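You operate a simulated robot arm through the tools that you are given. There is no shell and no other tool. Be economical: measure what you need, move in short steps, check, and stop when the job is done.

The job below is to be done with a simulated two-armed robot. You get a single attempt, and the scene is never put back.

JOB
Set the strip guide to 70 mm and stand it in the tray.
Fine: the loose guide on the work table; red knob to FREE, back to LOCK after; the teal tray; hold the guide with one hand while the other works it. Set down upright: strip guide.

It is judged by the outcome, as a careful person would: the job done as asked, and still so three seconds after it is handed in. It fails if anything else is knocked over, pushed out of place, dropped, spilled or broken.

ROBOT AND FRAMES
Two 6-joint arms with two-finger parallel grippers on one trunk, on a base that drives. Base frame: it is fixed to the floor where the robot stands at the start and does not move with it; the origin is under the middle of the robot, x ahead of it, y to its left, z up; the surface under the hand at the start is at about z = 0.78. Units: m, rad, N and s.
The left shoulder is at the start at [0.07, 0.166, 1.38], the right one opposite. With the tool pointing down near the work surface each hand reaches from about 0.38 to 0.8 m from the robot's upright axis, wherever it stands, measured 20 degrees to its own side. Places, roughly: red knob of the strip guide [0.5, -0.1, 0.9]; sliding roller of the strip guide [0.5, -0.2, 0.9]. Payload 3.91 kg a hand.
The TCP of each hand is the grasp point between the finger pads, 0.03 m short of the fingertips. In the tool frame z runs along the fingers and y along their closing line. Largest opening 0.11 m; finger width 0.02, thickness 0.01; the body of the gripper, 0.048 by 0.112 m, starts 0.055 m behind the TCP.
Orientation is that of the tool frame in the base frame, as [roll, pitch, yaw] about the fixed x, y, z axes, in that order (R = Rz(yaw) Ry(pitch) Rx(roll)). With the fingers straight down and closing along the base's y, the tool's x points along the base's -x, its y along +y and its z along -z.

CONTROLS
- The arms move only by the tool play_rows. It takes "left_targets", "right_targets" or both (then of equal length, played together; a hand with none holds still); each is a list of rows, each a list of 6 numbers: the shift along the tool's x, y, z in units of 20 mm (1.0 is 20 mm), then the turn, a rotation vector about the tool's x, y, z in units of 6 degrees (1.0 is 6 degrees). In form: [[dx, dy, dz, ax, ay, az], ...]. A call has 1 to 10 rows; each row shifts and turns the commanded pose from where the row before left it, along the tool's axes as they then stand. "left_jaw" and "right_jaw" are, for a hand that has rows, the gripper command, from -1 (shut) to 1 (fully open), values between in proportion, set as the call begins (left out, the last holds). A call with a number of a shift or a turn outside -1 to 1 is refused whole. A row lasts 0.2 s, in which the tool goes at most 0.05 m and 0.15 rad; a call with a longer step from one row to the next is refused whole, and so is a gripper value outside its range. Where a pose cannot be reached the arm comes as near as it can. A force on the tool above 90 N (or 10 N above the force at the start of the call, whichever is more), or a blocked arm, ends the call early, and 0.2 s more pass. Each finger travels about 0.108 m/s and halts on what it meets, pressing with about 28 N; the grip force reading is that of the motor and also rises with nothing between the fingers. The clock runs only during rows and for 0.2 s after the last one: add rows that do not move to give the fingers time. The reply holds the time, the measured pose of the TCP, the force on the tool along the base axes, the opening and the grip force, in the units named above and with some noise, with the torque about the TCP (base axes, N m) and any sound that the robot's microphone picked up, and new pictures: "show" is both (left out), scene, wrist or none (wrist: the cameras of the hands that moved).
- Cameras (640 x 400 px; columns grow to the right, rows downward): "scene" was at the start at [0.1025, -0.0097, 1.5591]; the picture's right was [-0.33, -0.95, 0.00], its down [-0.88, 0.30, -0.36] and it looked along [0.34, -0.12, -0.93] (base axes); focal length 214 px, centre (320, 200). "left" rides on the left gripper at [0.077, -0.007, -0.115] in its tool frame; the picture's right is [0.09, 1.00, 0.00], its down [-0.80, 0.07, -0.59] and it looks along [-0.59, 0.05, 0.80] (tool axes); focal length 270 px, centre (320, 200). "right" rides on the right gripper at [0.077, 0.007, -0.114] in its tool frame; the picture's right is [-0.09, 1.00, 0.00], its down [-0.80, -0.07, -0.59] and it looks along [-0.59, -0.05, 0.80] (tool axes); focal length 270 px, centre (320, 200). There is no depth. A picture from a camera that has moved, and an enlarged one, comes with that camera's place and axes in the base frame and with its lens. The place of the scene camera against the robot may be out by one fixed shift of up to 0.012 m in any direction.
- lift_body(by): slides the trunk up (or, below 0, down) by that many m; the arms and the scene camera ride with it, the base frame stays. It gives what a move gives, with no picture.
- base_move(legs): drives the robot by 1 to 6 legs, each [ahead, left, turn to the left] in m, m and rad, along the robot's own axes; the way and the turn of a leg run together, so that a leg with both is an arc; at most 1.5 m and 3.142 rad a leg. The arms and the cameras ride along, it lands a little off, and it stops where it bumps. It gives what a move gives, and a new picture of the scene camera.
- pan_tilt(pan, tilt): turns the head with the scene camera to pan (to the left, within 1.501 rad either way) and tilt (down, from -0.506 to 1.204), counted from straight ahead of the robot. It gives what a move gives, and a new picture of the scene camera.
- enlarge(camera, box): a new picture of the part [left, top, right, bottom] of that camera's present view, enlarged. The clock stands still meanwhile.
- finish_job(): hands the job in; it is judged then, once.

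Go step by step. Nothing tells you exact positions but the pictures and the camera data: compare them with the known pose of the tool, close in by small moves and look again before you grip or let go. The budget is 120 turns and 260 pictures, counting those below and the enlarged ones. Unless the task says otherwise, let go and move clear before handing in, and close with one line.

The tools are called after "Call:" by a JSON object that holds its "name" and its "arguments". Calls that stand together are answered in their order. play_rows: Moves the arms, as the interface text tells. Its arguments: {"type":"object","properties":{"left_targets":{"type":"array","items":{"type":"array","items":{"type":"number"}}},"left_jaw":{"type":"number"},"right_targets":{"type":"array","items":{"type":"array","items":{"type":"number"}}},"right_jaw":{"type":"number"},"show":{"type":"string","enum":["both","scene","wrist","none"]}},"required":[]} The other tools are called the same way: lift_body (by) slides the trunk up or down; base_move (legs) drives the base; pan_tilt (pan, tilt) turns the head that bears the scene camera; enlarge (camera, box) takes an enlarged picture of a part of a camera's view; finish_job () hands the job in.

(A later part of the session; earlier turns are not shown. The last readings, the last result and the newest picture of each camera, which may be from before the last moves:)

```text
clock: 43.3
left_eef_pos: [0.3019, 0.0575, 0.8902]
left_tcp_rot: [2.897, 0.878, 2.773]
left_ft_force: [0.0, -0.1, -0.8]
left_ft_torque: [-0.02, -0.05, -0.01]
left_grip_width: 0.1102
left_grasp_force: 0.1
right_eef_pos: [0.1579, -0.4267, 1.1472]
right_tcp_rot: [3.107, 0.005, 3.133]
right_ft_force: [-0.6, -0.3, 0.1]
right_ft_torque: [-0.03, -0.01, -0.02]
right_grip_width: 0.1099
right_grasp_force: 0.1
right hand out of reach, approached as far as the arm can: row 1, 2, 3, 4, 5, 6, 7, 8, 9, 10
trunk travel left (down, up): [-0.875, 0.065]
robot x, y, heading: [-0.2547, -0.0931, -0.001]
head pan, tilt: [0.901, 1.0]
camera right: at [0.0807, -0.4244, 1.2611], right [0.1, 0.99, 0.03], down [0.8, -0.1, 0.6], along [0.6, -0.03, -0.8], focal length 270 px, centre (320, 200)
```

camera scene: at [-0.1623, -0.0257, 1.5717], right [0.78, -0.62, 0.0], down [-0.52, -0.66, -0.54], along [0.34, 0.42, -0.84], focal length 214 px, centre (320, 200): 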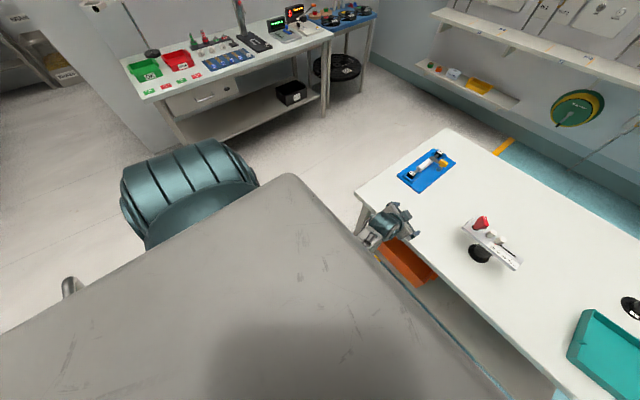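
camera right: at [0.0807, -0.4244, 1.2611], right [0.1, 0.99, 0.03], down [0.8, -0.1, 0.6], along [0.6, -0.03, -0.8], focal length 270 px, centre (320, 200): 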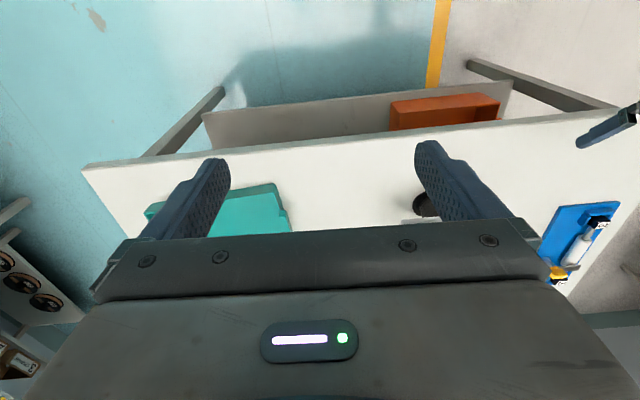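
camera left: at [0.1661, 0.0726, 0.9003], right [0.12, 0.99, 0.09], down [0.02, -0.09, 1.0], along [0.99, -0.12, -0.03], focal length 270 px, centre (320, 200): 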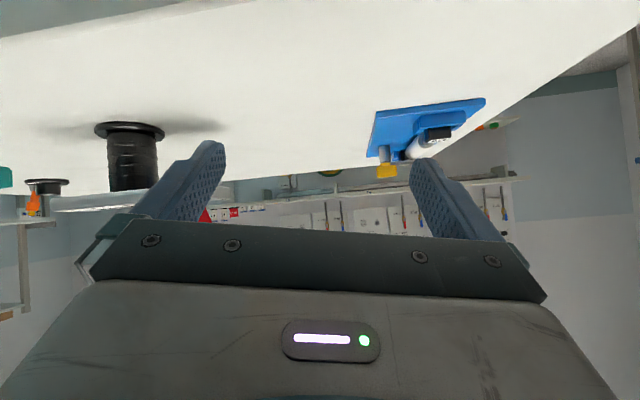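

The right arm is stuck on some joint limit left over from my earlier tilting. I'll take it back to its starting pose relative to the robot and probe from there.

Call:
{"name": "play_rows", "arguments": {"right_targets": [[-0.4, -0.8, -0.5, -0.1, 0, 0], [-0.4, -0.8, -0.5, 0, 0, 0], [-0.4, -0.8, -0.5, 0, 0, 0], [-0.4, -0.8, -0.5, 0, 0, 0], [-0.4, -0.8, -0.5, 0, 0, 0], [-0.4, -0.8, -0.5, 0, 0, 0], [-0.4, -0.8, -0.5, 0, 0, 0], [-0.4, -0.8, -0.5, 0, 0, 0], [-0.4, -0.8, -0.5, 0, 0, 0], [-0.2, -0.6, -0.3, 0, 0, 0]], "show": "none"}}

Call:
{"name": "pan_tilt", "arguments": {"pan": -1.3, "tilt": 0.3}}

```text
clock: 45.5
left_eef_pos: [0.3031, 0.0565, 0.8907]
left_tcp_rot: [2.896, 0.879, 2.769]
left_ft_force: [0.1, 0.4, 0.3]
left_ft_torque: [0.0, -0.01, -0.02]
left_grip_width: 0.1099
left_grasp_force: 0.0
right_eef_pos: [0.2323, -0.5882, 1.2377]
right_tcp_rot: [3.097, 0.002, 3.135]
right_ft_force: [0.4, -0.3, 0.0]
right_ft_torque: [-0.01, 0.02, -0.01]
right_grip_width: 0.1101
right_grasp_force: 0.1
trunk travel left (down, up): [-0.875, 0.065]
robot x, y, heading: [-0.2542, -0.0871, 0.0]
head pan, tilt: [0.901, 1.0]
```

```text
clock: 47.5
left_eef_pos: [0.3028, 0.0568, 0.8914]
left_tcp_rot: [2.898, 0.878, 2.772]
left_ft_force: [0.0, -0.1, -0.2]
left_ft_torque: [0.02, 0.01, 0.0]
left_grip_width: 0.1099
left_grasp_force: 0.1
right_eef_pos: [0.2318, -0.5871, 1.2368]
right_tcp_rot: [3.099, 0.004, 3.136]
right_ft_force: [0.7, 0.3, 0.7]
right_ft_torque: [0.01, -0.01, -0.02]
right_grip_width: 0.1101
right_grasp_force: 0.1
trunk travel left (down, up): [-0.875, 0.065]
robot x, y, heading: [-0.2588, -0.0889, 0.001]
head pan, tilt: [-1.3, 0.3]
camera scene: at [-0.1808, -0.1703, 1.6311], right [-0.96, -0.27, 0.0], down [-0.08, 0.29, -0.96], along [0.26, -0.92, -0.3], focal length 214 px, centre (320, 200)
```

scene: 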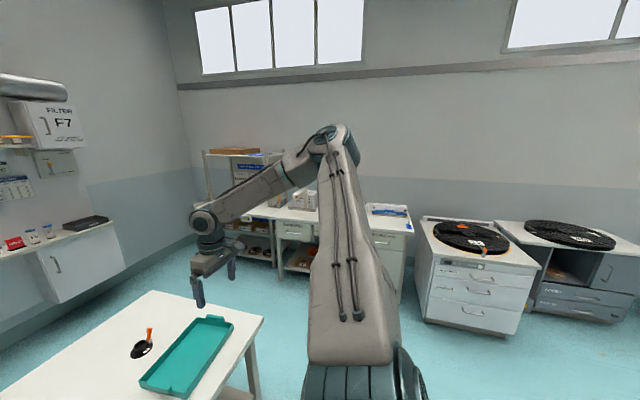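

The arm is back to its starting configuration. I'll probe forward and down with the tool vertical.

Call:
{"name": "play_rows", "arguments": {"right_targets": [[-1, 0, 0.5, 0, 0, 0], [-1, 0, 0.5, 0, 0, 0], [-1, 0, 0.5, 0, 0, 0], [-1, 0, 0.5, 0, 0, 0], [-1, 0, 0.5, 0, 0, 0]], "show": "none"}}

Call:
{"name": "play_rows", "arguments": {"right_targets": [[0, 1, 0, 0, 0, 0], [0, 1, 0, 0, 0, 0], [0, 1, 0, 0, 0, 0], [0, 1, 0, 0, 0, 0], [0, 1, 0, 0, 0, 0]], "show": "none"}}

```text
clock: 48.7
left_eef_pos: [0.305, 0.0572, 0.89]
left_tcp_rot: [2.899, 0.878, 2.772]
left_ft_force: [0.5, 0.5, 0.4]
left_ft_torque: [-0.01, -0.01, 0.01]
left_grip_width: 0.11
left_grasp_force: 0.2
right_eef_pos: [0.3335, -0.5865, 1.1859]
right_tcp_rot: [3.097, 0.004, 3.135]
right_ft_force: [0.8, 0.1, -1.7]
right_ft_torque: [0.01, -0.01, 0.0]
right_grip_width: 0.1099
right_grasp_force: 0.1
trunk travel left (down, up): [-0.875, 0.065]
robot x, y, heading: [-0.2561, -0.0863, -0.001]
head pan, tilt: [-1.3, 0.3]
```

```text
clock: 49.9
left_eef_pos: [0.3023, 0.0579, 0.8903]
left_tcp_rot: [2.897, 0.877, 2.773]
left_ft_force: [0.3, -0.2, -0.3]
left_ft_torque: [-0.02, 0.01, -0.02]
left_grip_width: 0.1099
left_grasp_force: 0.1
right_eef_pos: [0.3014, -0.5185, 1.1933]
right_tcp_rot: [3.097, 0.005, 3.131]
right_ft_force: [-0.4, -0.5, -0.5]
right_ft_torque: [0.0, -0.03, 0.01]
right_grip_width: 0.11
right_grasp_force: 0.1
right hand out of reach, approached as far as the arm can: row 3, 4, 5
trunk travel left (down, up): [-0.875, 0.065]
robot x, y, heading: [-0.254, -0.0869, 0.0]
head pan, tilt: [-1.3, 0.3]
```

Inward reach is limited at this height. I'll test it lower, since there is no table under this spot.

Call:
{"name": "play_rows", "arguments": {"right_targets": [[0, -0.3, 1, 0, 0, 0], [0, -0.3, 1, 0, 0, 0], [0, 0, 1, 0, 0, 0], [0, 0, 1, 0, 0, 0], [0, 0, 1, 0, 0, 0], [0, 0, 1, 0, 0, 0], [0, 0, 1, 0, 0, 0], [0, 0, 1, 0, 0, 0], [0, 0, 1, 0, 0, 0], [0, 0, 1, 0, 0, 0]], "show": "none"}}

Call:
{"name": "play_rows", "arguments": {"right_targets": [[0, 1, 0, 0, 0, 0], [0, 1, 0, 0, 0, 0], [0, 1, 0, 0, 0, 0], [0, 1, 0, 0, 0, 0], [0, 1, 0, 0, 0, 0], [0, 1, 0, 0, 0, 0]], "show": "none"}}

```text
clock: 52.1
left_eef_pos: [0.3036, 0.0566, 0.8909]
left_tcp_rot: [2.895, 0.88, 2.77]
left_ft_force: [0.1, -1.0, -0.2]
left_ft_torque: [0.03, -0.01, 0.0]
left_grip_width: 0.1101
left_grasp_force: 0.1
right_eef_pos: [0.286, -0.5419, 0.9963]
right_tcp_rot: [3.096, 0.004, 3.134]
right_ft_force: [0.7, 0.4, 0.1]
right_ft_torque: [-0.02, -0.02, 0.0]
right_grip_width: 0.11
right_grasp_force: 0.0
right hand out of reach, approached as far as the arm can: row 6, 7, 8, 9, 10
trunk travel left (down, up): [-0.875, 0.065]
robot x, y, heading: [-0.2585, -0.0923, 0.001]
head pan, tilt: [-1.3, 0.3]
```

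```text
clock: 53.5
left_eef_pos: [0.3026, 0.057, 0.8896]
left_tcp_rot: [2.897, 0.877, 2.771]
left_ft_force: [0.1, 1.1, 0.4]
left_ft_torque: [0.01, -0.03, 0.0]
left_grip_width: 0.1098
left_grasp_force: 0.0
right_eef_pos: [0.2329, -0.4909, 1.0215]
right_tcp_rot: [3.097, 0.004, 3.135]
right_ft_force: [1.2, 0.6, -0.2]
right_ft_torque: [-0.02, -0.01, -0.02]
right_grip_width: 0.1097
right_grasp_force: 0.0
right hand out of reach, approached as far as the arm can: row 1, 2, 3, 4, 5, 6
trunk travel left (down, up): [-0.875, 0.065]
robot x, y, heading: [-0.2531, -0.0862, -0.002]
head pan, tilt: [-1.3, 0.3]
```

The limit may come from wrist yaw rather than position. I'll try yawing the right hand while moving inward.

Call:
{"name": "play_rows", "arguments": {"right_targets": [[0, -0.5, -0.5, 0, 0, -1], [0, -0.5, -0.5, 0, 0, -1], [0, 0, 0, 0, 0, -1], [0, 0, 0, 0, 0, -1], [0, 0, 0, 0, 0, -1], [-0.5, 0.87, 0, 0, 0, 0], [-0.5, 0.87, 0, 0, 0, 0], [-0.5, 0.87, 0, 0, 0, 0], [-0.5, 0.87, 0, 0, 0, 0]], "show": "none"}}

Call:
{"name": "play_rows", "arguments": {"right_targets": [[0, 0, 0, 0, 0, 1], [0, 0, 0, 0, 0, 1], [0, 0, 0, 0, 0, 1], [0, 0, 0, 0, 0, 1], [0, 0, 0, 0, 0, 1], [0, 0, 0, 0, 0, 1], [0, 0, 0, 0, 0, 1], [0, 0, 0, 0, 0, 1], [0, 0, 0, 0, 0, 1], [0, 0, 0, 0, 0, 1]], "show": "none"}}

Call:
{"name": "play_rows", "arguments": {"right_targets": [[0.5, 0.87, 0, 0, 0, 0], [0.5, 0.87, 0, 0, 0, 0], [0.5, 0.87, 0, 0, 0, 0], [0.5, 0.87, 0, 0, 0, 0], [0.5, 0.87, 0, 0, 0, 0]], "show": "scene"}}

```text
clock: 55.5
left_eef_pos: [0.3032, 0.0579, 0.8903]
left_tcp_rot: [2.898, 0.878, 2.771]
left_ft_force: [0.2, 0.0, -0.3]
left_ft_torque: [-0.02, 0.04, -0.01]
left_grip_width: 0.1101
left_grasp_force: 0.1
right_eef_pos: [0.2102, -0.4676, 1.0553]
right_tcp_rot: [3.105, 0.027, -2.627]
right_ft_force: [-0.6, 1.0, 0.1]
right_ft_torque: [-0.03, -0.01, -0.01]
right_grip_width: 0.1102
right_grasp_force: 0.1
right hand out of reach, approached as far as the arm can: row 7, 8, 9
trunk travel left (down, up): [-0.875, 0.065]
robot x, y, heading: [-0.253, -0.0893, 0.002]
head pan, tilt: [-1.3, 0.3]
```

```text
clock: 57.7
left_eef_pos: [0.3016, 0.0565, 0.8904]
left_tcp_rot: [2.897, 0.877, 2.771]
left_ft_force: [-0.7, 0.8, 0.0]
left_ft_torque: [-0.01, 0.01, -0.01]
left_grip_width: 0.1101
left_grasp_force: 0.1
right_eef_pos: [0.21, -0.4682, 1.055]
right_tcp_rot: [3.102, -0.018, 2.609]
right_ft_force: [-1.6, -0.4, 0.5]
right_ft_torque: [-0.01, -0.02, 0.02]
right_grip_width: 0.1099
right_grasp_force: 0.0
trunk travel left (down, up): [-0.875, 0.065]
robot x, y, heading: [-0.2546, -0.0902, -0.001]
head pan, tilt: [-1.3, 0.3]
```

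```text
clock: 58.9
left_eef_pos: [0.3025, 0.0568, 0.8898]
left_tcp_rot: [2.898, 0.88, 2.773]
left_ft_force: [0.2, -0.2, 0.7]
left_ft_torque: [0.01, -0.01, -0.01]
left_grip_width: 0.11
left_grasp_force: 0.0
right_eef_pos: [0.1681, -0.4403, 1.074]
right_tcp_rot: [3.101, -0.019, 2.611]
right_ft_force: [0.9, -0.2, 0.6]
right_ft_torque: [0.02, 0.01, 0.0]
right_grip_width: 0.1097
right_grasp_force: 0.0
right hand out of reach, approached as far as the arm can: row 1, 2, 3, 4, 5
trunk travel left (down, up): [-0.875, 0.065]
robot x, y, heading: [-0.2569, -0.0882, 0.004]
head pan, tilt: [-1.3, 0.3]
camera scene: at [-0.1815, -0.1699, 1.6312], right [-0.96, -0.27, 0.0], down [-0.08, 0.28, -0.96], along [0.25, -0.92, -0.3], focal length 214 px, centre (320, 200)
```

scene: 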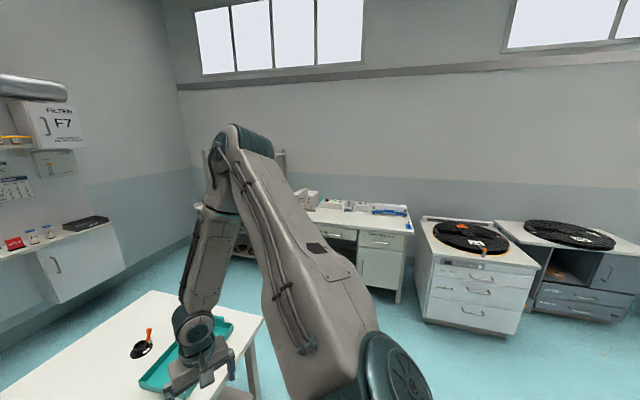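

Wrist yaw is free, but the elbow position follows the tool's yaw. I'll try the left hand pointing diagonally inward, which should swing its elbow out from under the chest.

Call:
{"name": "play_rows", "arguments": {"left_targets": [[0, 0.3, 0, 0.8, -0.16, 0.65], [0, 0.3, 0, 0.8, -0.16, 0.65], [0, 0.3, 0, 0.8, -0.16, 0.65], [0, 0.3, 0, 0.8, -0.16, 0.65], [0, 0, 0, 0, 0, 0]], "show": "none"}}

Call:
{"name": "pan_tilt", "arguments": {"pan": 0.5, "tilt": 1.1}}

```text
clock: 60.1
left_eef_pos: [0.3107, 0.0771, 0.8945]
left_tcp_rot: [2.897, 0.88, 2.334]
left_ft_force: [0.1, 0.3, 0.4]
left_ft_torque: [-0.01, 0.02, 0.0]
left_grip_width: 0.1098
left_grasp_force: 0.1
right_eef_pos: [0.1703, -0.4405, 1.0733]
right_tcp_rot: [3.098, -0.016, 2.61]
right_ft_force: [-0.5, 0.0, -0.4]
right_ft_torque: [0.0, 0.01, 0.02]
right_grip_width: 0.1102
right_grasp_force: 0.1
trunk travel left (down, up): [-0.875, 0.065]
robot x, y, heading: [-0.2584, -0.0877, 0.003]
head pan, tilt: [-1.3, 0.3]
```

```text
clock: 61.9
left_eef_pos: [0.3112, 0.0769, 0.8944]
left_tcp_rot: [2.899, 0.881, 2.335]
left_ft_force: [0.1, 0.3, -1.0]
left_ft_torque: [-0.03, 0.02, -0.04]
left_grip_width: 0.1099
left_grasp_force: 0.0
right_eef_pos: [0.1702, -0.4402, 1.0719]
right_tcp_rot: [3.1, -0.02, 2.611]
right_ft_force: [-1.0, 0.5, 1.4]
right_ft_torque: [-0.03, 0.01, -0.02]
right_grip_width: 0.1098
right_grasp_force: 0.1
trunk travel left (down, up): [-0.875, 0.065]
robot x, y, heading: [-0.2575, -0.083, -0.002]
head pan, tilt: [0.499, 1.1]
camera scene: at [-0.1503, -0.05, 1.5651], right [0.48, -0.88, 0.0], down [-0.78, -0.43, -0.45], along [0.4, 0.22, -0.89], focal length 214 px, centre (320, 200)
```

scene: 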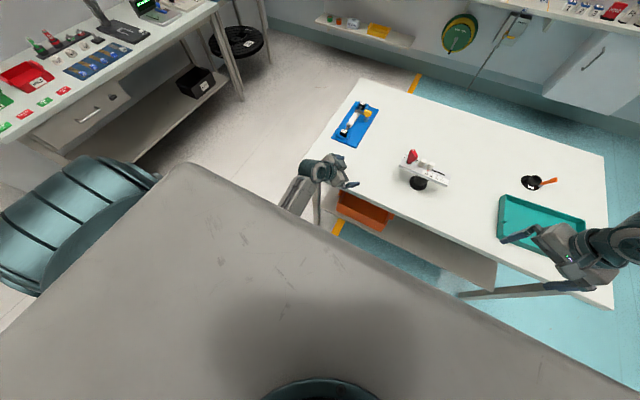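

The left hand turned without trouble. Now I'll level its roll and move it toward the stem pre-grasp at roughly (0.378,-0.144,0.885).

Call:
{"name": "play_rows", "arguments": {"left_targets": [[0, 0, 0, 0, 0, -0.95], [0, 0, 0, 0, 0, -0.95], [-0.52, -0.9, 0.75, 0, 0, 0], [-0.52, -0.9, 0.75, 0, 0, 0], [-0.52, -0.9, 0.75, 0, 0, 0], [-0.52, -0.9, 0.75, 0, 0, 0], [-0.52, -0.9, 0.75, 0, 0, 0], [-0.52, -0.9, 0.75, 0, 0, 0], [-0.52, -0.9, 0.75, 0, 0, 0]], "show": "both"}}

```text
clock: 64.0
left_eef_pos: [0.3554, -0.0117, 0.8438]
left_tcp_rot: [2.966, 0.809, 2.53]
left_ft_force: [0.2, -1.0, -0.4]
left_ft_torque: [-0.01, -0.04, -0.03]
left_grip_width: 0.1102
left_grasp_force: 0.1
right_eef_pos: [0.1703, -0.4402, 1.0723]
right_tcp_rot: [3.1, -0.019, 2.611]
right_ft_force: [-0.2, 0.2, -0.6]
right_ft_torque: [-0.01, -0.02, 0.0]
right_grip_width: 0.1101
right_grasp_force: 0.1
trunk travel left (down, up): [-0.875, 0.065]
robot x, y, heading: [-0.2563, -0.0914, 0.001]
head pan, tilt: [0.499, 1.1]
stopped in row 9 (left hand): the arm was blocked; the commanded pose is now the measured one
camera scene: at [-0.1499, -0.0505, 1.565], right [0.48, -0.88, 0.0], down [-0.78, -0.43, -0.45], along [0.4, 0.22, -0.89], focal length 214 px, centre (320, 200)
camera left: at [0.2314, 0.0434, 0.8656], right [0.41, 0.91, 0.06], down [0.08, -0.1, 0.99], along [0.91, -0.4, -0.11], focal length 270 px, centre (320, 200)
```

scene: 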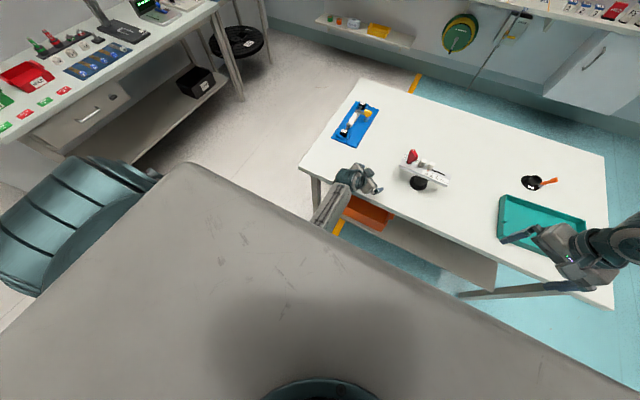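
left: 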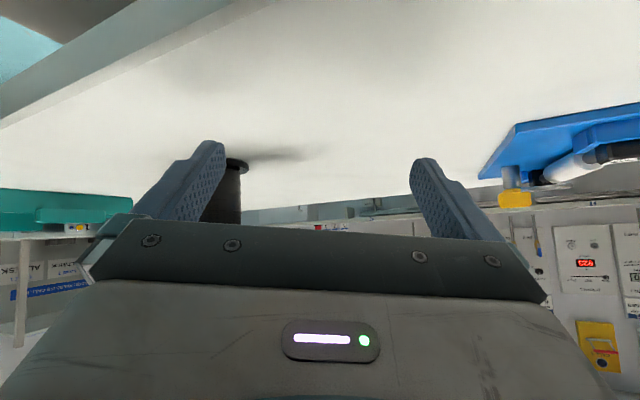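

The left hand gets further inward when more extended, so its elbow or upper arm is probably meeting the torso. I'll back the base further to extend the arm and test again.

Call:
{"name": "base_move", "arguments": {"legs": [[-0.12, 0, 0]]}}

Call:
{"name": "play_rows", "arguments": {"left_targets": [[0, 0, 1, 0, 0, 0], [0, 0, 1, -0.3, 0, 0], [-0.6, -0.5, 0.8, 0, 0, 0], [-0.6, -0.5, 0.8, 0, 0, 0], [-0.6, -0.5, 0.8, 0, 0, 0], [-0.6, -0.5, 0.8, 0, 0, 0], [-0.6, -0.5, 0.8, 0, 0, 0]], "show": "none"}}

```text
clock: 65.3
left_eef_pos: [0.2381, -0.0109, 0.844]
left_tcp_rot: [2.968, 0.809, 2.529]
left_ft_force: [0.1, -1.0, 0.1]
left_ft_torque: [-0.03, -0.05, -0.01]
left_grip_width: 0.1099
left_grasp_force: 0.1
right_eef_pos: [0.0524, -0.4408, 1.0712]
right_tcp_rot: [3.102, -0.02, 2.608]
right_ft_force: [0.2, -0.8, -0.1]
right_ft_torque: [0.0, -0.02, -0.02]
right_grip_width: 0.1101
right_grasp_force: 0.1
trunk travel left (down, up): [-0.875, 0.065]
robot x, y, heading: [-0.3758, -0.0888, 0.005]
head pan, tilt: [0.499, 1.1]
camera scene: at [-0.266, -0.0504, 1.5648], right [0.48, -0.88, 0.0], down [-0.78, -0.42, -0.45], along [0.4, 0.22, -0.89], focal length 214 px, centre (320, 200)
```

scene: 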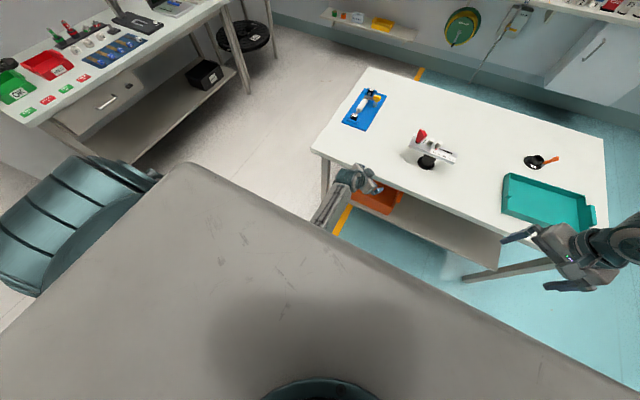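

```text
clock: 66.5
left_eef_pos: [0.2881, -0.0195, 0.7969]
left_tcp_rot: [2.847, 0.773, 2.492]
left_ft_force: [-48.1, 3.2, 54.6]
left_ft_torque: [2.61, -1.27, 2.44]
left_grip_width: 0.1065
left_grasp_force: 0.2
right_eef_pos: [0.0369, -0.4395, 1.079]
right_tcp_rot: [3.093, -0.008, 2.614]
right_ft_force: [0.4, -0.5, -0.1]
right_ft_torque: [0.01, 0.01, -0.02]
right_grip_width: 0.1099
right_grasp_force: 0.0
trunk travel left (down, up): [-0.875, 0.065]
robot x, y, heading: [-0.3778, -0.0864, 0.001]
head pan, tilt: [0.499, 1.1]
stopped in row 6 (left hand): the force on the tool passed its limit at 259 N (the readings are from after the stop); the commanded pose is now the measured one
```

The left hand touched the table's front edge. I'll back off and raise it at once, then look.

Call:
{"name": "play_rows", "arguments": {"left_targets": [[0, 0, -1, 0, 0, 0], [0, 0, -1, 0, 0, 0], [-0.6, 0, -0.8, 0, 0, 0], [-0.6, 0, -0.8, 0, 0, 0]], "show": "both"}}

```text
clock: 67.7
left_eef_pos: [0.2666, 0.0108, 0.8509]
left_tcp_rot: [2.807, 0.738, 2.469]
left_ft_force: [-0.3, 0.9, 0.5]
left_ft_torque: [0.02, 0.02, 0.02]
left_grip_width: 0.1101
left_grasp_force: 0.0
right_eef_pos: [0.0482, -0.439, 1.0729]
right_tcp_rot: [3.1, -0.017, 2.611]
right_ft_force: [0.0, 0.0, -0.1]
right_ft_torque: [-0.03, -0.04, 0.01]
right_grip_width: 0.1101
right_grasp_force: 0.0
trunk travel left (down, up): [-0.875, 0.065]
robot x, y, heading: [-0.3778, -0.0864, -0.001]
head pan, tilt: [0.499, 1.1]
stopped in row 4 (left hand): the arm was blocked; the commanded pose is now the measured one
camera scene: at [-0.2719, -0.0488, 1.5651], right [0.48, -0.88, 0.0], down [-0.78, -0.43, -0.45], along [0.4, 0.22, -0.89], focal length 214 px, centre (320, 200)
camera left: at [0.1391, 0.0551, 0.8771], right [0.36, 0.91, 0.18], down [0.08, -0.23, 0.97], along [0.93, -0.34, -0.15], focal length 270 px, centre (320, 200)
```

scene: 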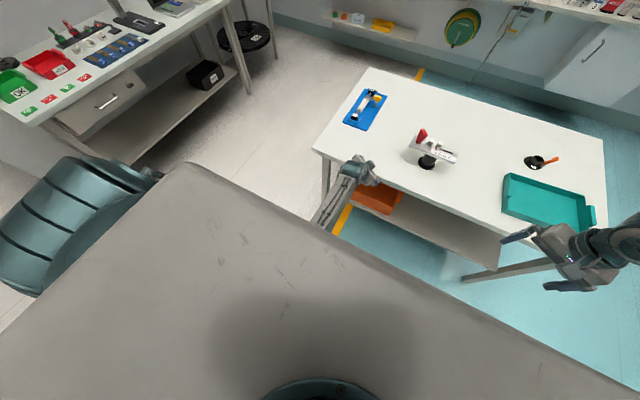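
left: 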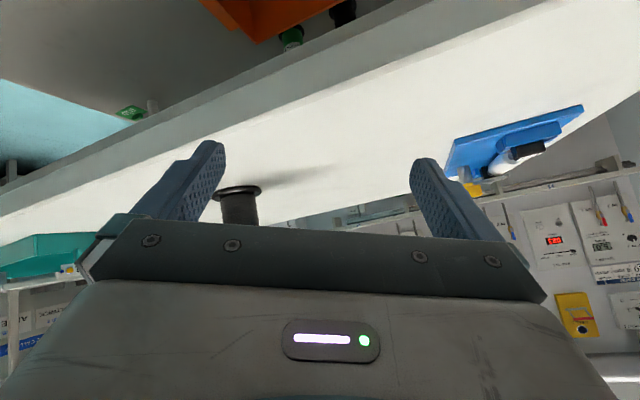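

Nothing on the table moved. Both arms have joint limits facing inward, so I'll look at the right shoulder to understand the geometry before going on.

Call:
{"name": "pan_tilt", "arguments": {"pan": -1.45, "tilt": 0.6}}

Call:
{"name": "pan_tilt", "arguments": {"pan": 1.45, "tilt": 0.6}}

```text
clock: 69.6
left_eef_pos: [0.2679, 0.0102, 0.8522]
left_tcp_rot: [2.807, 0.737, 2.467]
left_ft_force: [-1.0, -0.5, -0.3]
left_ft_torque: [0.03, 0.02, 0.0]
left_grip_width: 0.1101
left_grasp_force: 0.0
right_eef_pos: [0.0493, -0.44, 1.0736]
right_tcp_rot: [3.1, -0.021, 2.609]
right_ft_force: [-0.3, 0.2, -0.4]
right_ft_torque: [0.02, -0.01, 0.02]
right_grip_width: 0.1101
right_grasp_force: 0.0
trunk travel left (down, up): [-0.875, 0.065]
robot x, y, heading: [-0.3742, -0.0845, 0.002]
head pan, tilt: [-1.45, 0.6]
camera scene: at [-0.3157, -0.1675, 1.6037], right [-0.99, -0.12, 0.0], down [-0.07, 0.56, -0.82], along [0.1, -0.82, -0.57], focal length 214 px, centre (320, 200)
```

scene: 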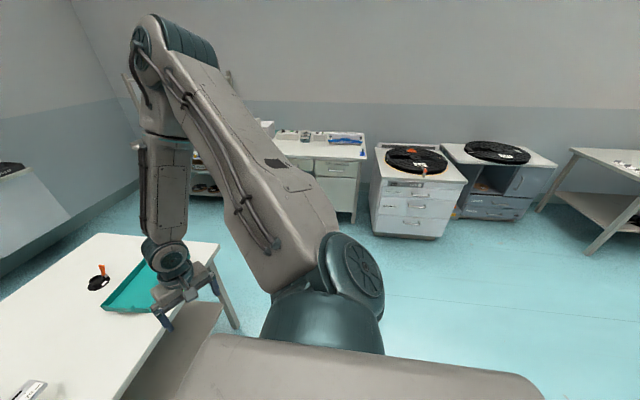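

```text
clock: 72.2
left_eef_pos: [0.2674, 0.0096, 0.8508]
left_tcp_rot: [2.807, 0.739, 2.466]
left_ft_force: [0.1, -0.2, -0.1]
left_ft_torque: [0.0, 0.02, -0.02]
left_grip_width: 0.11
left_grasp_force: 0.0
right_eef_pos: [0.0494, -0.4386, 1.0722]
right_tcp_rot: [3.1, -0.02, 2.609]
right_ft_force: [-0.2, 0.0, 0.7]
right_ft_torque: [-0.03, 0.03, -0.02]
right_grip_width: 0.1101
right_grasp_force: 0.2
trunk travel left (down, up): [-0.875, 0.065]
robot x, y, heading: [-0.3778, -0.0932, 0.001]
head pan, tilt: [1.45, 0.6]
camera scene: at [-0.3156, 0.0079, 1.6037], right [0.99, -0.12, 0.0], down [-0.07, -0.56, -0.83], along [0.1, 0.82, -0.56], focal length 214 px, centre (320, 200)
```

scene: 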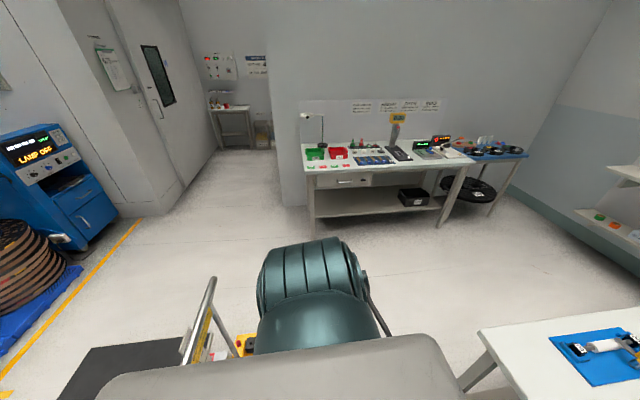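

I'll try bringing the right arm down to hang at its side, mirroring how the left started, and then raise it again. That may put its elbow into the low configuration that reaches inward.

Call:
{"name": "play_rows", "arguments": {"right_targets": [[0.4, -0.5, 0.5, 0, 0, -1], [0.4, -0.5, 0.5, 0, 0, -1], [0.4, -0.5, 0.5, 0, 0, -1], [0.4, -0.5, 0.5, 0, 0, -1], [0.4, -0.5, 0.5, 0, 0, -1], [0.7, -0.3, 1, 0, 0, 0], [0.7, -0.3, 1, 0, 0, 0], [0.7, -0.3, 1, 0, 0, 0], [0.7, 0, 1, 0, 0, 0], [0.7, 0, 1, 0, 0, 0]], "show": "none"}}

Call:
{"name": "play_rows", "arguments": {"right_targets": [[0.6, 0, 1, 0, 0, 0], [0.6, 0, 1, 0, 0, 0], [0.6, 0, 1, 0, 0, 0], [0.6, 0, 1, 0, 0, 0], [0.6, 0, 1, 0, 0, 0], [0.6, 0, 1, 0, 0, 0], [0.6, 0, 1, 0, 0, 0], [0.6, 0, 1, 0, 0, 0], [0.6, 0, 1, 0, 0, 0], [0.6, 0, 1, 0, 0, 0]], "show": "none"}}

```text
clock: 74.4
left_eef_pos: [0.266, 0.0078, 0.8526]
left_tcp_rot: [2.804, 0.737, 2.465]
left_ft_force: [-0.3, -0.5, -0.5]
left_ft_torque: [0.01, 0.02, 0.02]
left_grip_width: 0.11
left_grasp_force: 0.0
right_eef_pos: [-0.0767, -0.4982, 0.9421]
right_tcp_rot: [3.094, 0.008, 3.134]
right_ft_force: [-0.6, -1.0, 0.6]
right_ft_torque: [0.03, -0.04, 0.0]
right_grip_width: 0.1099
right_grasp_force: 0.0
right hand out of reach, approached as far as the arm can: row 9, 10
trunk travel left (down, up): [-0.875, 0.065]
robot x, y, heading: [-0.3788, -0.0852, -0.002]
head pan, tilt: [1.45, 0.6]
```

```text
clock: 76.6
left_eef_pos: [0.2673, 0.0103, 0.8522]
left_tcp_rot: [2.807, 0.74, 2.468]
left_ft_force: [0.0, 0.6, 0.0]
left_ft_torque: [0.0, -0.03, -0.02]
left_grip_width: 0.1101
left_grasp_force: 0.0
right_eef_pos: [-0.2119, -0.5331, 0.8168]
right_tcp_rot: [3.096, 0.006, 3.134]
right_ft_force: [-0.9, 1.0, -0.5]
right_ft_torque: [0.0, -0.02, 0.0]
right_grip_width: 0.11
right_grasp_force: 0.1
right hand out of reach, approached as far as the arm can: row 1, 2, 3, 4, 5, 6
trunk travel left (down, up): [-0.875, 0.065]
robot x, y, heading: [-0.377, -0.0858, -0.002]
head pan, tilt: [1.45, 0.6]
```

It freed up on the last rows, so I'll continue down toward the hanging pose.

Call:
{"name": "play_rows", "arguments": {"right_targets": [[0.3, 0.2, 1, 0, 0, 0], [0.3, 0.2, 1, 0, 0, 0], [0.3, 0.2, 1, 0, 0, 0], [0.3, 0.2, 1, 0, 0, 0], [0.3, 0.4, 1, 0, 0, 0], [0.3, 0.4, 1, 0, 0, 0], [0.3, 0.4, 1, 0, 0, 0], [0.3, 0.4, 1, 0, 0, 0], [0.3, 0.6, 1, 0, 0, 0], [0.3, 0.6, 1, 0, 0, 0]], "show": "none"}}

Call:
{"name": "play_rows", "arguments": {"right_targets": [[0.3, 0.6, 1, 0, 0, 0], [0.3, 0.6, 1, 0, 0, 0], [0.3, 0.6, 1, 0, 0, 0], [0, 0.6, 1, 0, 0, 0], [0, 0.6, 1, 0, 0, 0], [0, 0.6, 1, 0, 0, 0], [0, 0.6, 1, 0, 0, 0], [0, 0, 0, 0, 0, 0]], "show": "none"}}

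Call:
{"name": "pan_tilt", "arguments": {"pan": -1.45, "tilt": 0.7}}

```text
clock: 78.8
left_eef_pos: [0.2677, 0.0096, 0.8515]
left_tcp_rot: [2.807, 0.736, 2.468]
left_ft_force: [0.1, 0.1, -0.8]
left_ft_torque: [0.02, 0.04, -0.01]
left_grip_width: 0.1101
left_grasp_force: 0.1
right_eef_pos: [-0.2702, -0.4504, 0.62]
right_tcp_rot: [3.095, 0.005, 3.135]
right_ft_force: [0.7, 0.1, 0.2]
right_ft_torque: [-0.05, 0.04, 0.0]
right_grip_width: 0.1099
right_grasp_force: 0.0
trunk travel left (down, up): [-0.875, 0.065]
robot x, y, heading: [-0.3743, -0.0885, -0.001]
head pan, tilt: [1.45, 0.6]
```

```text
clock: 80.6
left_eef_pos: [0.2667, 0.0105, 0.8516]
left_tcp_rot: [2.807, 0.738, 2.468]
left_ft_force: [0.3, 0.8, -0.1]
left_ft_torque: [0.0, -0.03, -0.03]
left_grip_width: 0.1099
left_grasp_force: 0.0
right_eef_pos: [-0.286, -0.3609, 0.4822]
right_tcp_rot: [3.097, 0.004, 3.133]
right_ft_force: [-0.5, 0.6, -0.3]
right_ft_torque: [0.01, 0.02, -0.02]
right_grip_width: 0.1098
right_grasp_force: 0.0
trunk travel left (down, up): [-0.875, 0.065]
robot x, y, heading: [-0.3787, -0.0902, -0.001]
head pan, tilt: [1.45, 0.6]
```

```text
clock: 83.1
left_eef_pos: [0.2669, 0.0099, 0.8509]
left_tcp_rot: [2.806, 0.737, 2.469]
left_ft_force: [-0.2, -0.4, 0.2]
left_ft_torque: [0.0, -0.02, 0.0]
left_grip_width: 0.1099
left_grasp_force: 0.0
right_eef_pos: [-0.2865, -0.3606, 0.4821]
right_tcp_rot: [3.097, 0.003, 3.135]
right_ft_force: [-0.4, -1.3, 0.0]
right_ft_torque: [0.02, -0.02, 0.0]
right_grip_width: 0.1101
right_grasp_force: 0.0
trunk travel left (down, up): [-0.875, 0.065]
robot x, y, heading: [-0.3769, -0.0848, -0.004]
head pan, tilt: [-1.45, 0.7]
camera scene: at [-0.3162, -0.1641, 1.5951], right [-0.99, -0.12, 0.0], down [-0.08, 0.64, -0.76], along [0.09, -0.76, -0.64], focal length 214 px, centre (320, 200)
```

scene: 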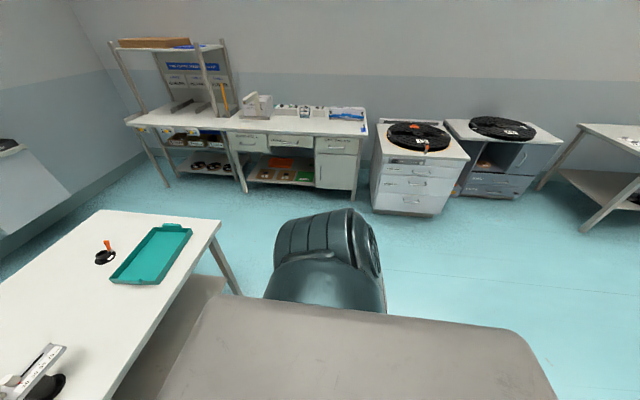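

The right arm is now hanging like the left was, so both are mirrored. I'll raise the right forward with its elbow low, and return the left to tool-down.

Call:
{"name": "play_rows", "arguments": {"right_targets": [[-0.7, -0.2, -1, 0, 0, 0], [-0.7, -0.2, -1, 0, 0, 0], [-0.7, 0, -1, 0, 0, 0], [-0.7, 0, -1, 0, 0, 0], [-0.7, 0, -1, 0, 0, 0], [-0.7, 0, -1, 0, 0, 0], [-0.7, 0, -1, 0, 0, 0], [-0.7, 0, -1, 0, 0, 0], [-0.7, 0, -1, 0, 0, 0], [-0.7, 0, -1, 0, 0, 0]], "left_targets": [[0, 0, 0, 0, 1, 0], [0, 0, 0, 0, 1, 0], [0, 0, 0, 0, 1, 0], [0, 0, 0, 0, 1, 0], [0, 0, 0, 0, 1, 0], [0, 0, 0, 0, 1, 0], [0, 0, 0, 0, 1, 0], [0, 0, 0, 0, 0, 0], [0, 0, 0, 0, 0, 0], [0, 0, 0, 0, 0, 0]], "show": "none"}}

Call:
{"name": "play_rows", "arguments": {"right_targets": [[-0.8, 0, -1, 0, 0, 0], [-0.8, 0, -1, 0, 0, 0], [-0.8, 0, -1, 0, 0, 0], [-0.8, 0, -1, 0, 0, 0], [-0.8, 0, -1, 0, 0, 0], [-1, 0, -1, 0, 0, 0], [-1, 0, -1, 0, 0, 0], [-1, 0, -1, 0, 0, 0], [-1, 0, -1, 0, 0, 0], [-1, 0, -1, 0, 0, 0]], "show": "none"}}

```text
clock: 85.5
left_eef_pos: [0.2726, 0.047, 0.8495]
left_tcp_rot: [2.853, 0.018, 2.712]
left_ft_force: [-0.6, 0.6, 0.0]
left_ft_torque: [-0.03, 0.0, 0.0]
left_grip_width: 0.1101
left_grasp_force: 0.1
right_eef_pos: [-0.1469, -0.3788, 0.6839]
right_tcp_rot: [3.096, 0.006, 3.134]
right_ft_force: [-0.1, 1.0, 0.0]
right_ft_torque: [-0.03, 0.01, -0.04]
right_grip_width: 0.1099
right_grasp_force: 0.1
trunk travel left (down, up): [-0.875, 0.065]
robot x, y, heading: [-0.3772, -0.0868, -0.002]
head pan, tilt: [-1.45, 0.7]
stopped in row 10 (left hand): the arm was blocked; the commanded pose is now the measured one
```

```text
clock: 87.7
left_eef_pos: [0.2728, 0.0468, 0.8481]
left_tcp_rot: [2.853, 0.017, 2.713]
left_ft_force: [-0.6, -0.1, -0.5]
left_ft_torque: [0.0, 0.01, 0.0]
left_grip_width: 0.1102
left_grasp_force: 0.1
right_eef_pos: [0.0314, -0.3899, 0.8833]
right_tcp_rot: [3.096, 0.002, 3.134]
right_ft_force: [-0.2, -0.2, 0.1]
right_ft_torque: [-0.04, -0.01, -0.01]
right_grip_width: 0.11
right_grasp_force: 0.0
trunk travel left (down, up): [-0.875, 0.065]
robot x, y, heading: [-0.3761, -0.0823, 0.002]
head pan, tilt: [-1.45, 0.7]
```

The right arm came up cleanly. Now I'll test its inward reach in this configuration.

Call:
{"name": "play_rows", "arguments": {"right_targets": [[-1, 0.5, -0.3, 0, 0, 0], [-1, 0.5, -0.3, 0, 0, 0], [-1, 0.5, -0.3, 0, 0, 0], [-1, 0.5, -0.3, 0, 0, 0], [-1, 0.5, -0.3, 0, 0, 0], [-1, 0.5, -0.3, 0, 0, 0], [-1, 0.5, -0.3, 0, 0, 0], [-1, 0.5, -0.3, 0, 0, 0], [-1, 0.5, -0.3, 0, 0, 0], [-1, 0.5, -0.3, 0, 0, 0]], "show": "none"}}

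Call:
{"name": "play_rows", "arguments": {"right_targets": [[-1, 0.7, -0.3, 0, 0, 0], [-1, 0.7, -0.3, 0, 0, 0], [-1, 0.7, -0.3, 0, 0, 0], [-1, 0.7, -0.3, 0, 0, 0], [-1, 0.7, 0, 0, 0, 0], [-1, 0.7, 0, 0, 0, 0], [-1, 0.7, 0, 0, 0, 0], [-1, 0.7, 0, 0, 0, 0]], "show": "none"}}

Call:
{"name": "pan_tilt", "arguments": {"pan": 0, "tilt": 0.9}}

```text
clock: 89.9
left_eef_pos: [0.2737, 0.0468, 0.8484]
left_tcp_rot: [2.857, 0.019, 2.712]
left_ft_force: [-0.1, 0.1, 0.4]
left_ft_torque: [-0.04, -0.04, -0.02]
left_grip_width: 0.1098
left_grasp_force: 0.0
right_eef_pos: [0.2353, -0.2936, 0.9485]
right_tcp_rot: [3.096, 0.004, 3.134]
right_ft_force: [0.9, -0.7, 0.6]
right_ft_torque: [-0.01, 0.01, 0.0]
right_grip_width: 0.11
right_grasp_force: 0.0
trunk travel left (down, up): [-0.875, 0.065]
robot x, y, heading: [-0.3782, -0.0858, 0.001]
head pan, tilt: [-1.45, 0.7]
```

```text
clock: 91.7
left_eef_pos: [0.2725, 0.0456, 0.8491]
left_tcp_rot: [2.854, 0.018, 2.711]
left_ft_force: [-0.4, -0.4, -0.4]
left_ft_torque: [0.0, -0.03, 0.0]
left_grip_width: 0.11
left_grasp_force: 0.0
right_eef_pos: [0.3946, -0.1836, 0.9774]
right_tcp_rot: [3.099, 0.003, 3.133]
right_ft_force: [0.1, -0.5, -0.9]
right_ft_torque: [0.01, 0.04, 0.02]
right_grip_width: 0.1097
right_grasp_force: 0.0
trunk travel left (down, up): [-0.875, 0.065]
robot x, y, heading: [-0.3771, -0.088, 0.001]
head pan, tilt: [-1.45, 0.7]
```

```text
clock: 93.3
left_eef_pos: [0.2732, 0.0461, 0.85]
left_tcp_rot: [2.855, 0.017, 2.713]
left_ft_force: [-0.3, 0.3, -0.6]
left_ft_torque: [-0.05, 0.02, 0.03]
left_grip_width: 0.1098
left_grasp_force: 0.0
right_eef_pos: [0.3934, -0.1851, 0.9783]
right_tcp_rot: [3.096, 0.005, 3.135]
right_ft_force: [0.2, -0.8, 0.5]
right_ft_torque: [0.0, 0.0, -0.01]
right_grip_width: 0.1101
right_grasp_force: 0.1
trunk travel left (down, up): [-0.875, 0.065]
robot x, y, heading: [-0.3713, -0.0902, 0.002]
head pan, tilt: [0.0, 0.901]
camera scene: at [-0.2507, -0.0798, 1.5789], right [0.0, -1.0, 0.0], down [-0.78, 0.0, -0.62], along [0.62, 0.0, -0.78], focal length 214 px, centre (320, 200)
```

scene: 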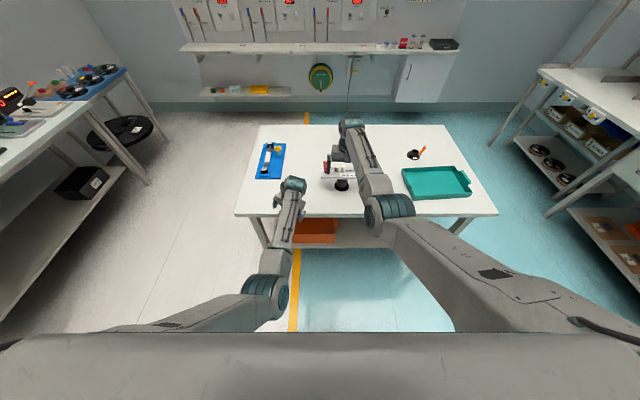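

Now both arms are in good view and the right hand reaches over the guide. I'll drive forward 7 cm, move the right hand aside, and tilt the left hand for the stem approach.

Call:
{"name": "base_move", "arguments": {"legs": [[0.06, 0, 0]]}}

Call:
{"name": "play_rows", "arguments": {"left_targets": [[0, 0, -0.8, 0.9, 0, 0], [0, 0, -0.8, 0.9, 0, 0], [0, 0, -0.8, 0.9, 0, 0], [0, 0, 0, 0, -1, 0], [0, 0, 0, 0, -1, 0], [0, 0, 0, 0, -1, 0], [0, 0, 0, 0, -1, 0], [0, 0, 0, 0, -1, 0], [0, 0, 0, 0, -1, 0], [0, 0, 0, 0, -1, 0]], "right_targets": [[0, -1, -0.5, -0.2, 0, 0], [0, -1, -0.5, -0.2, 0, 0], [0, -1, 0, 0, 0, 0], [0, -1, 0, 0, 0, 0], [0, -1, 0, 0, 0, 0], [0, -0.5, 0, 0, 0, 0], [0, 0, 0, 0, 0, 0], [0, 0, 0, 0, 0, 0], [0, 0, 0, 0, 0, 0], [0, 0, 0, 0, 0, 0]], "show": "both"}}

```text
clock: 94.2
left_eef_pos: [0.3263, 0.0451, 0.8534]
left_tcp_rot: [2.85, 0.026, 2.71]
left_ft_force: [0.0, 0.8, 0.7]
left_ft_torque: [0.03, -0.04, -0.06]
left_grip_width: 0.1101
left_grasp_force: 0.0
right_eef_pos: [0.4453, -0.1861, 0.9842]
right_tcp_rot: [3.096, 0.013, 3.133]
right_ft_force: [-0.3, -0.1, 0.8]
right_ft_torque: [-0.01, -0.02, -0.02]
right_grip_width: 0.1098
right_grasp_force: 0.1
trunk travel left (down, up): [-0.875, 0.065]
robot x, y, heading: [-0.3164, -0.0912, -0.005]
head pan, tilt: [0.0, 0.901]
camera scene: at [-0.2027, -0.0797, 1.5799], right [0.0, -1.0, 0.0], down [-0.78, 0.0, -0.63], along [0.63, 0.0, -0.78], focal length 214 px, centre (320, 200)
```

scene: 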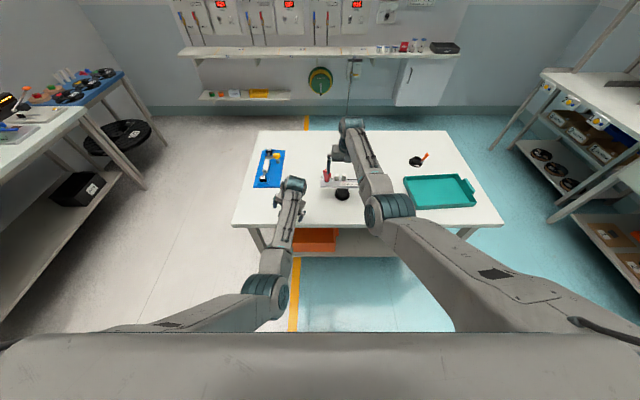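

```text
clock: 96.4
left_eef_pos: [0.326, 0.0371, 0.8973]
left_tcp_rot: [3.133, 0.753, 2.705]
left_ft_force: [-0.8, -0.4, 0.2]
left_ft_torque: [0.01, 0.01, 0.0]
left_grip_width: 0.11
left_grasp_force: 0.1
right_eef_pos: [0.45, -0.2962, 0.9904]
right_tcp_rot: [3.055, 0.005, 3.133]
right_ft_force: [-0.5, 0.1, -0.7]
right_ft_torque: [0.0, -0.04, -0.03]
right_grip_width: 0.1099
right_grasp_force: 0.0
trunk travel left (down, up): [-0.875, 0.065]
robot x, y, heading: [-0.3185, -0.0877, -0.001]
head pan, tilt: [0.0, 0.901]
camera scene: at [-0.1934, -0.0795, 1.579], right [0.0, -1.0, 0.0], down [-0.78, 0.0, -0.62], along [0.62, 0.0, -0.78], focal length 214 px, centre (320, 200)
camera right: at [0.3716, -0.2997, 1.1036], right [0.1, 0.99, 0.09], down [0.8, -0.13, 0.59], along [0.6, 0.01, -0.8], focal length 270 px, centre (320, 200)
camera left: at [0.2009, 0.0858, 0.9273], right [0.36, 0.93, -0.06], down [0.19, -0.01, 0.98], along [0.91, -0.36, -0.18], focal length 270 px, centre (320, 200)
```

scene: 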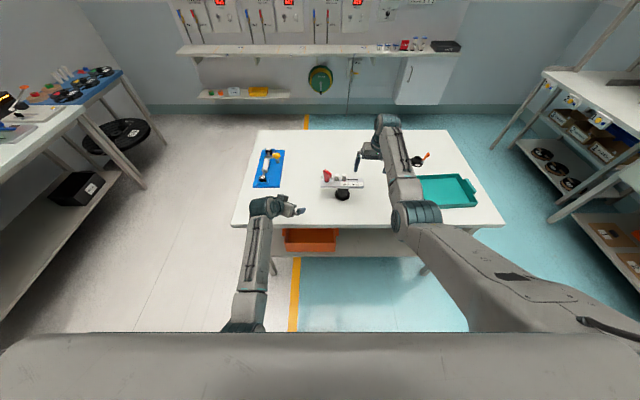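
right: 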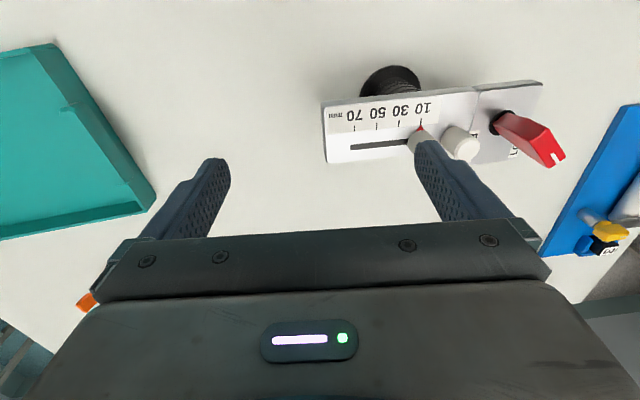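
left: 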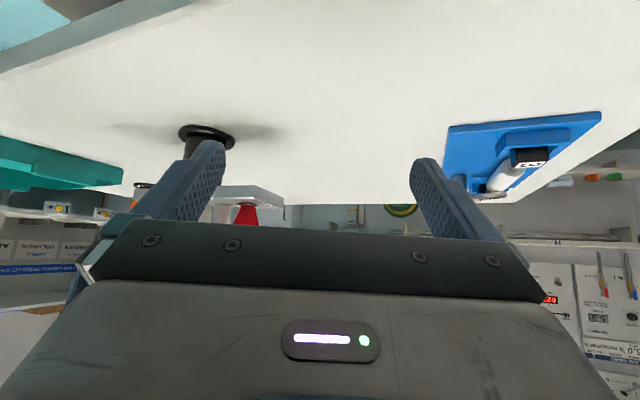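

Both views agree that the stem is near (0.46,-0.189). I'll flatten the left hand a little and bring it to the pre-grasp, 11 cm short of the stem.

Call:
{"name": "play_rows", "arguments": {"left_targets": [[0, 0, 0, 0, -0.8, 0], [0, 0, 0, 0, -0.7, 0], [-0.45, -0.925, 0.58, 0, 0, 0], [-0.45, -0.925, 0.58, 0, 0, 0], [-0.45, -0.925, 0.58, 0, 0, 0], [-0.45, -0.925, 0.58, 0, 0, 0], [-0.45, -0.925, 0.58, 0, 0, 0], [-0.45, -0.925, 0.58, 0, 0, 0], [-0.45, -0.925, 0.58, 0, 0, 0], [-0.45, -0.925, 0.58, 0, 0, 0]], "show": "both"}}

```text
clock: 98.4
left_eef_pos: [0.361, -0.0116, 0.85]
left_tcp_rot: [2.942, 0.816, 2.597]
left_ft_force: [-0.4, -0.1, 0.7]
left_ft_torque: [0.03, 0.0, 0.0]
left_grip_width: 0.11
left_grasp_force: 0.1
right_eef_pos: [0.4507, -0.2968, 0.9898]
right_tcp_rot: [3.055, 0.005, 3.135]
right_ft_force: [0.2, -0.4, 0.5]
right_ft_torque: [-0.01, 0.0, 0.0]
right_grip_width: 0.1102
right_grasp_force: 0.1
trunk travel left (down, up): [-0.875, 0.065]
robot x, y, heading: [-0.3187, -0.0901, -0.003]
head pan, tilt: [0.0, 0.901]
stopped in row 9 (left hand): the arm was blocked; the commanded pose is now the measured one
camera scene: at [-0.1922, -0.0796, 1.5788], right [0.0, -1.0, 0.0], down [-0.78, 0.0, -0.62], along [0.62, 0.0, -0.78], focal length 214 px, centre (320, 200)
camera left: at [0.2314, 0.0323, 0.8688], right [0.33, 0.94, 0.07], down [0.07, -0.1, 0.99], along [0.94, -0.32, -0.1], focal length 270 px, centre (320, 200)
```

scene: 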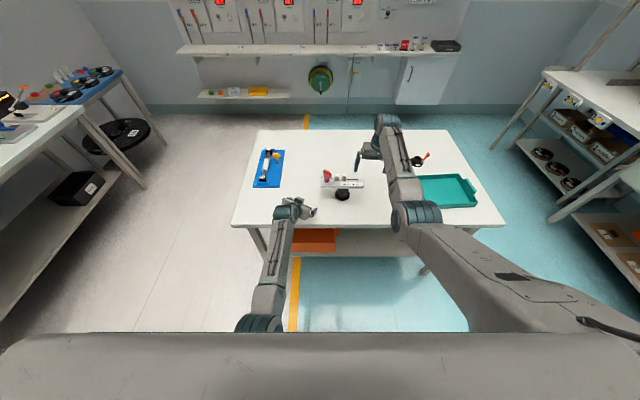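
left: 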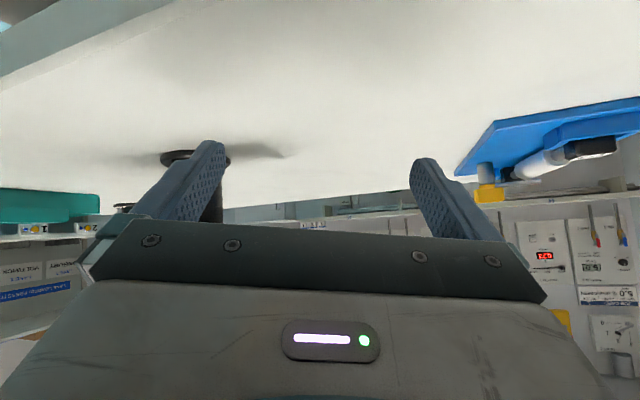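

The forward-pitched pose folds the left arm too tightly. New plan, all tool-down: the right hand grips the plate's far (-y) end from above, closing along x, while the left turns the knob. Then the left keeps hold of the knob while the right slides the roller. I'll restore tool-down and yaw the right hand.

Call:
{"name": "play_rows", "arguments": {"left_targets": [[0, 0.3, -0.7, 0.6, 1, 0], [0, 0.3, -0.7, 0.6, 1, 0], [0, 0.3, -0.7, 0.6, 1, 0], [0, 0.3, -0.7, 0, 1, 0], [0, 0.3, -0.7, 0, 1, 0], [0, 0.3, -0.5, 0, 1, 0], [0, 0.3, -0.5, 0, 1, 0], [0, 0, -0.5, 0, 0.8, 0], [0, 0, -0.5, 0, 0, 0], [0, 0, -0.5, 0, 0, 0]], "right_targets": [[0, 0, 0, 0.4, 0, -1], [0, 0, 0, 0.4, 0, -1], [0, 0, 0, 0, 0, -1], [0, 0, 0, 0, 0, -1], [0, 0, 0, 0, 0, -1], [0, 0, 0, 0, 0, -1], [0, 0, 0, 0, 0, -1], [0, 0, 0, 0, 0, -1], [0, 0, 0, 0, 0, -1], [0, 0, 0, 0, 0, -1]], "show": "none"}}

Call:
{"name": "base_move", "arguments": {"legs": [[0, -0.08, 0], [0.07, 0, 0]]}}

```text
clock: 100.6
left_eef_pos: [0.3386, 0.0448, 0.9569]
left_tcp_rot: [-3.129, 0.001, 2.628]
left_ft_force: [-0.1, -0.5, 0.0]
left_ft_torque: [0.01, 0.01, -0.03]
left_grip_width: 0.1101
left_grasp_force: 0.1
right_eef_pos: [0.4507, -0.2968, 0.9888]
right_tcp_rot: [-3.131, 0.011, -2.101]
right_ft_force: [0.8, 0.6, -0.8]
right_ft_torque: [-0.02, 0.0, 0.01]
right_grip_width: 0.1101
right_grasp_force: 0.0
trunk travel left (down, up): [-0.875, 0.065]
robot x, y, heading: [-0.3192, -0.0894, -0.001]
head pan, tilt: [0.0, 0.901]
```

```text
clock: 102.2
left_eef_pos: [0.4019, -0.0348, 0.9609]
left_tcp_rot: [-3.129, 0.008, 2.627]
left_ft_force: [-0.9, -0.3, 0.9]
left_ft_torque: [-0.01, -0.02, -0.05]
left_grip_width: 0.11
left_grasp_force: 0.0
right_eef_pos: [0.5127, -0.3758, 0.9954]
right_tcp_rot: [-3.126, 0.013, -2.101]
right_ft_force: [-0.6, 0.2, 0.6]
right_ft_torque: [-0.01, -0.05, 0.0]
right_grip_width: 0.1098
right_grasp_force: 0.0
trunk travel left (down, up): [-0.875, 0.065]
robot x, y, heading: [-0.2499, -0.1721, -0.001]
head pan, tilt: [0.0, 0.901]
camera scene: at [-0.1336, -0.159, 1.5798], right [0.0, -1.0, 0.0], down [-0.78, 0.0, -0.63], along [0.63, 0.0, -0.78], focal length 214 px, centre (320, 200)
```

scene: 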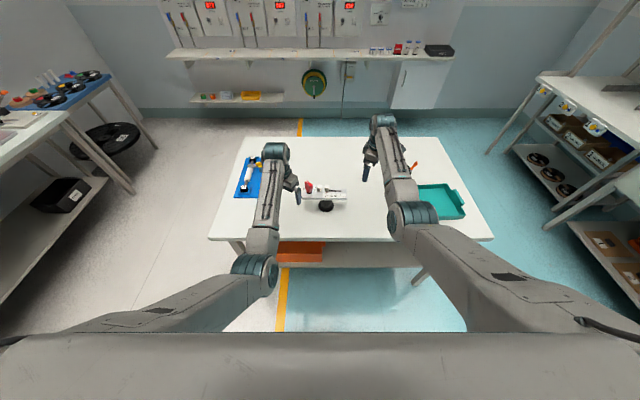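

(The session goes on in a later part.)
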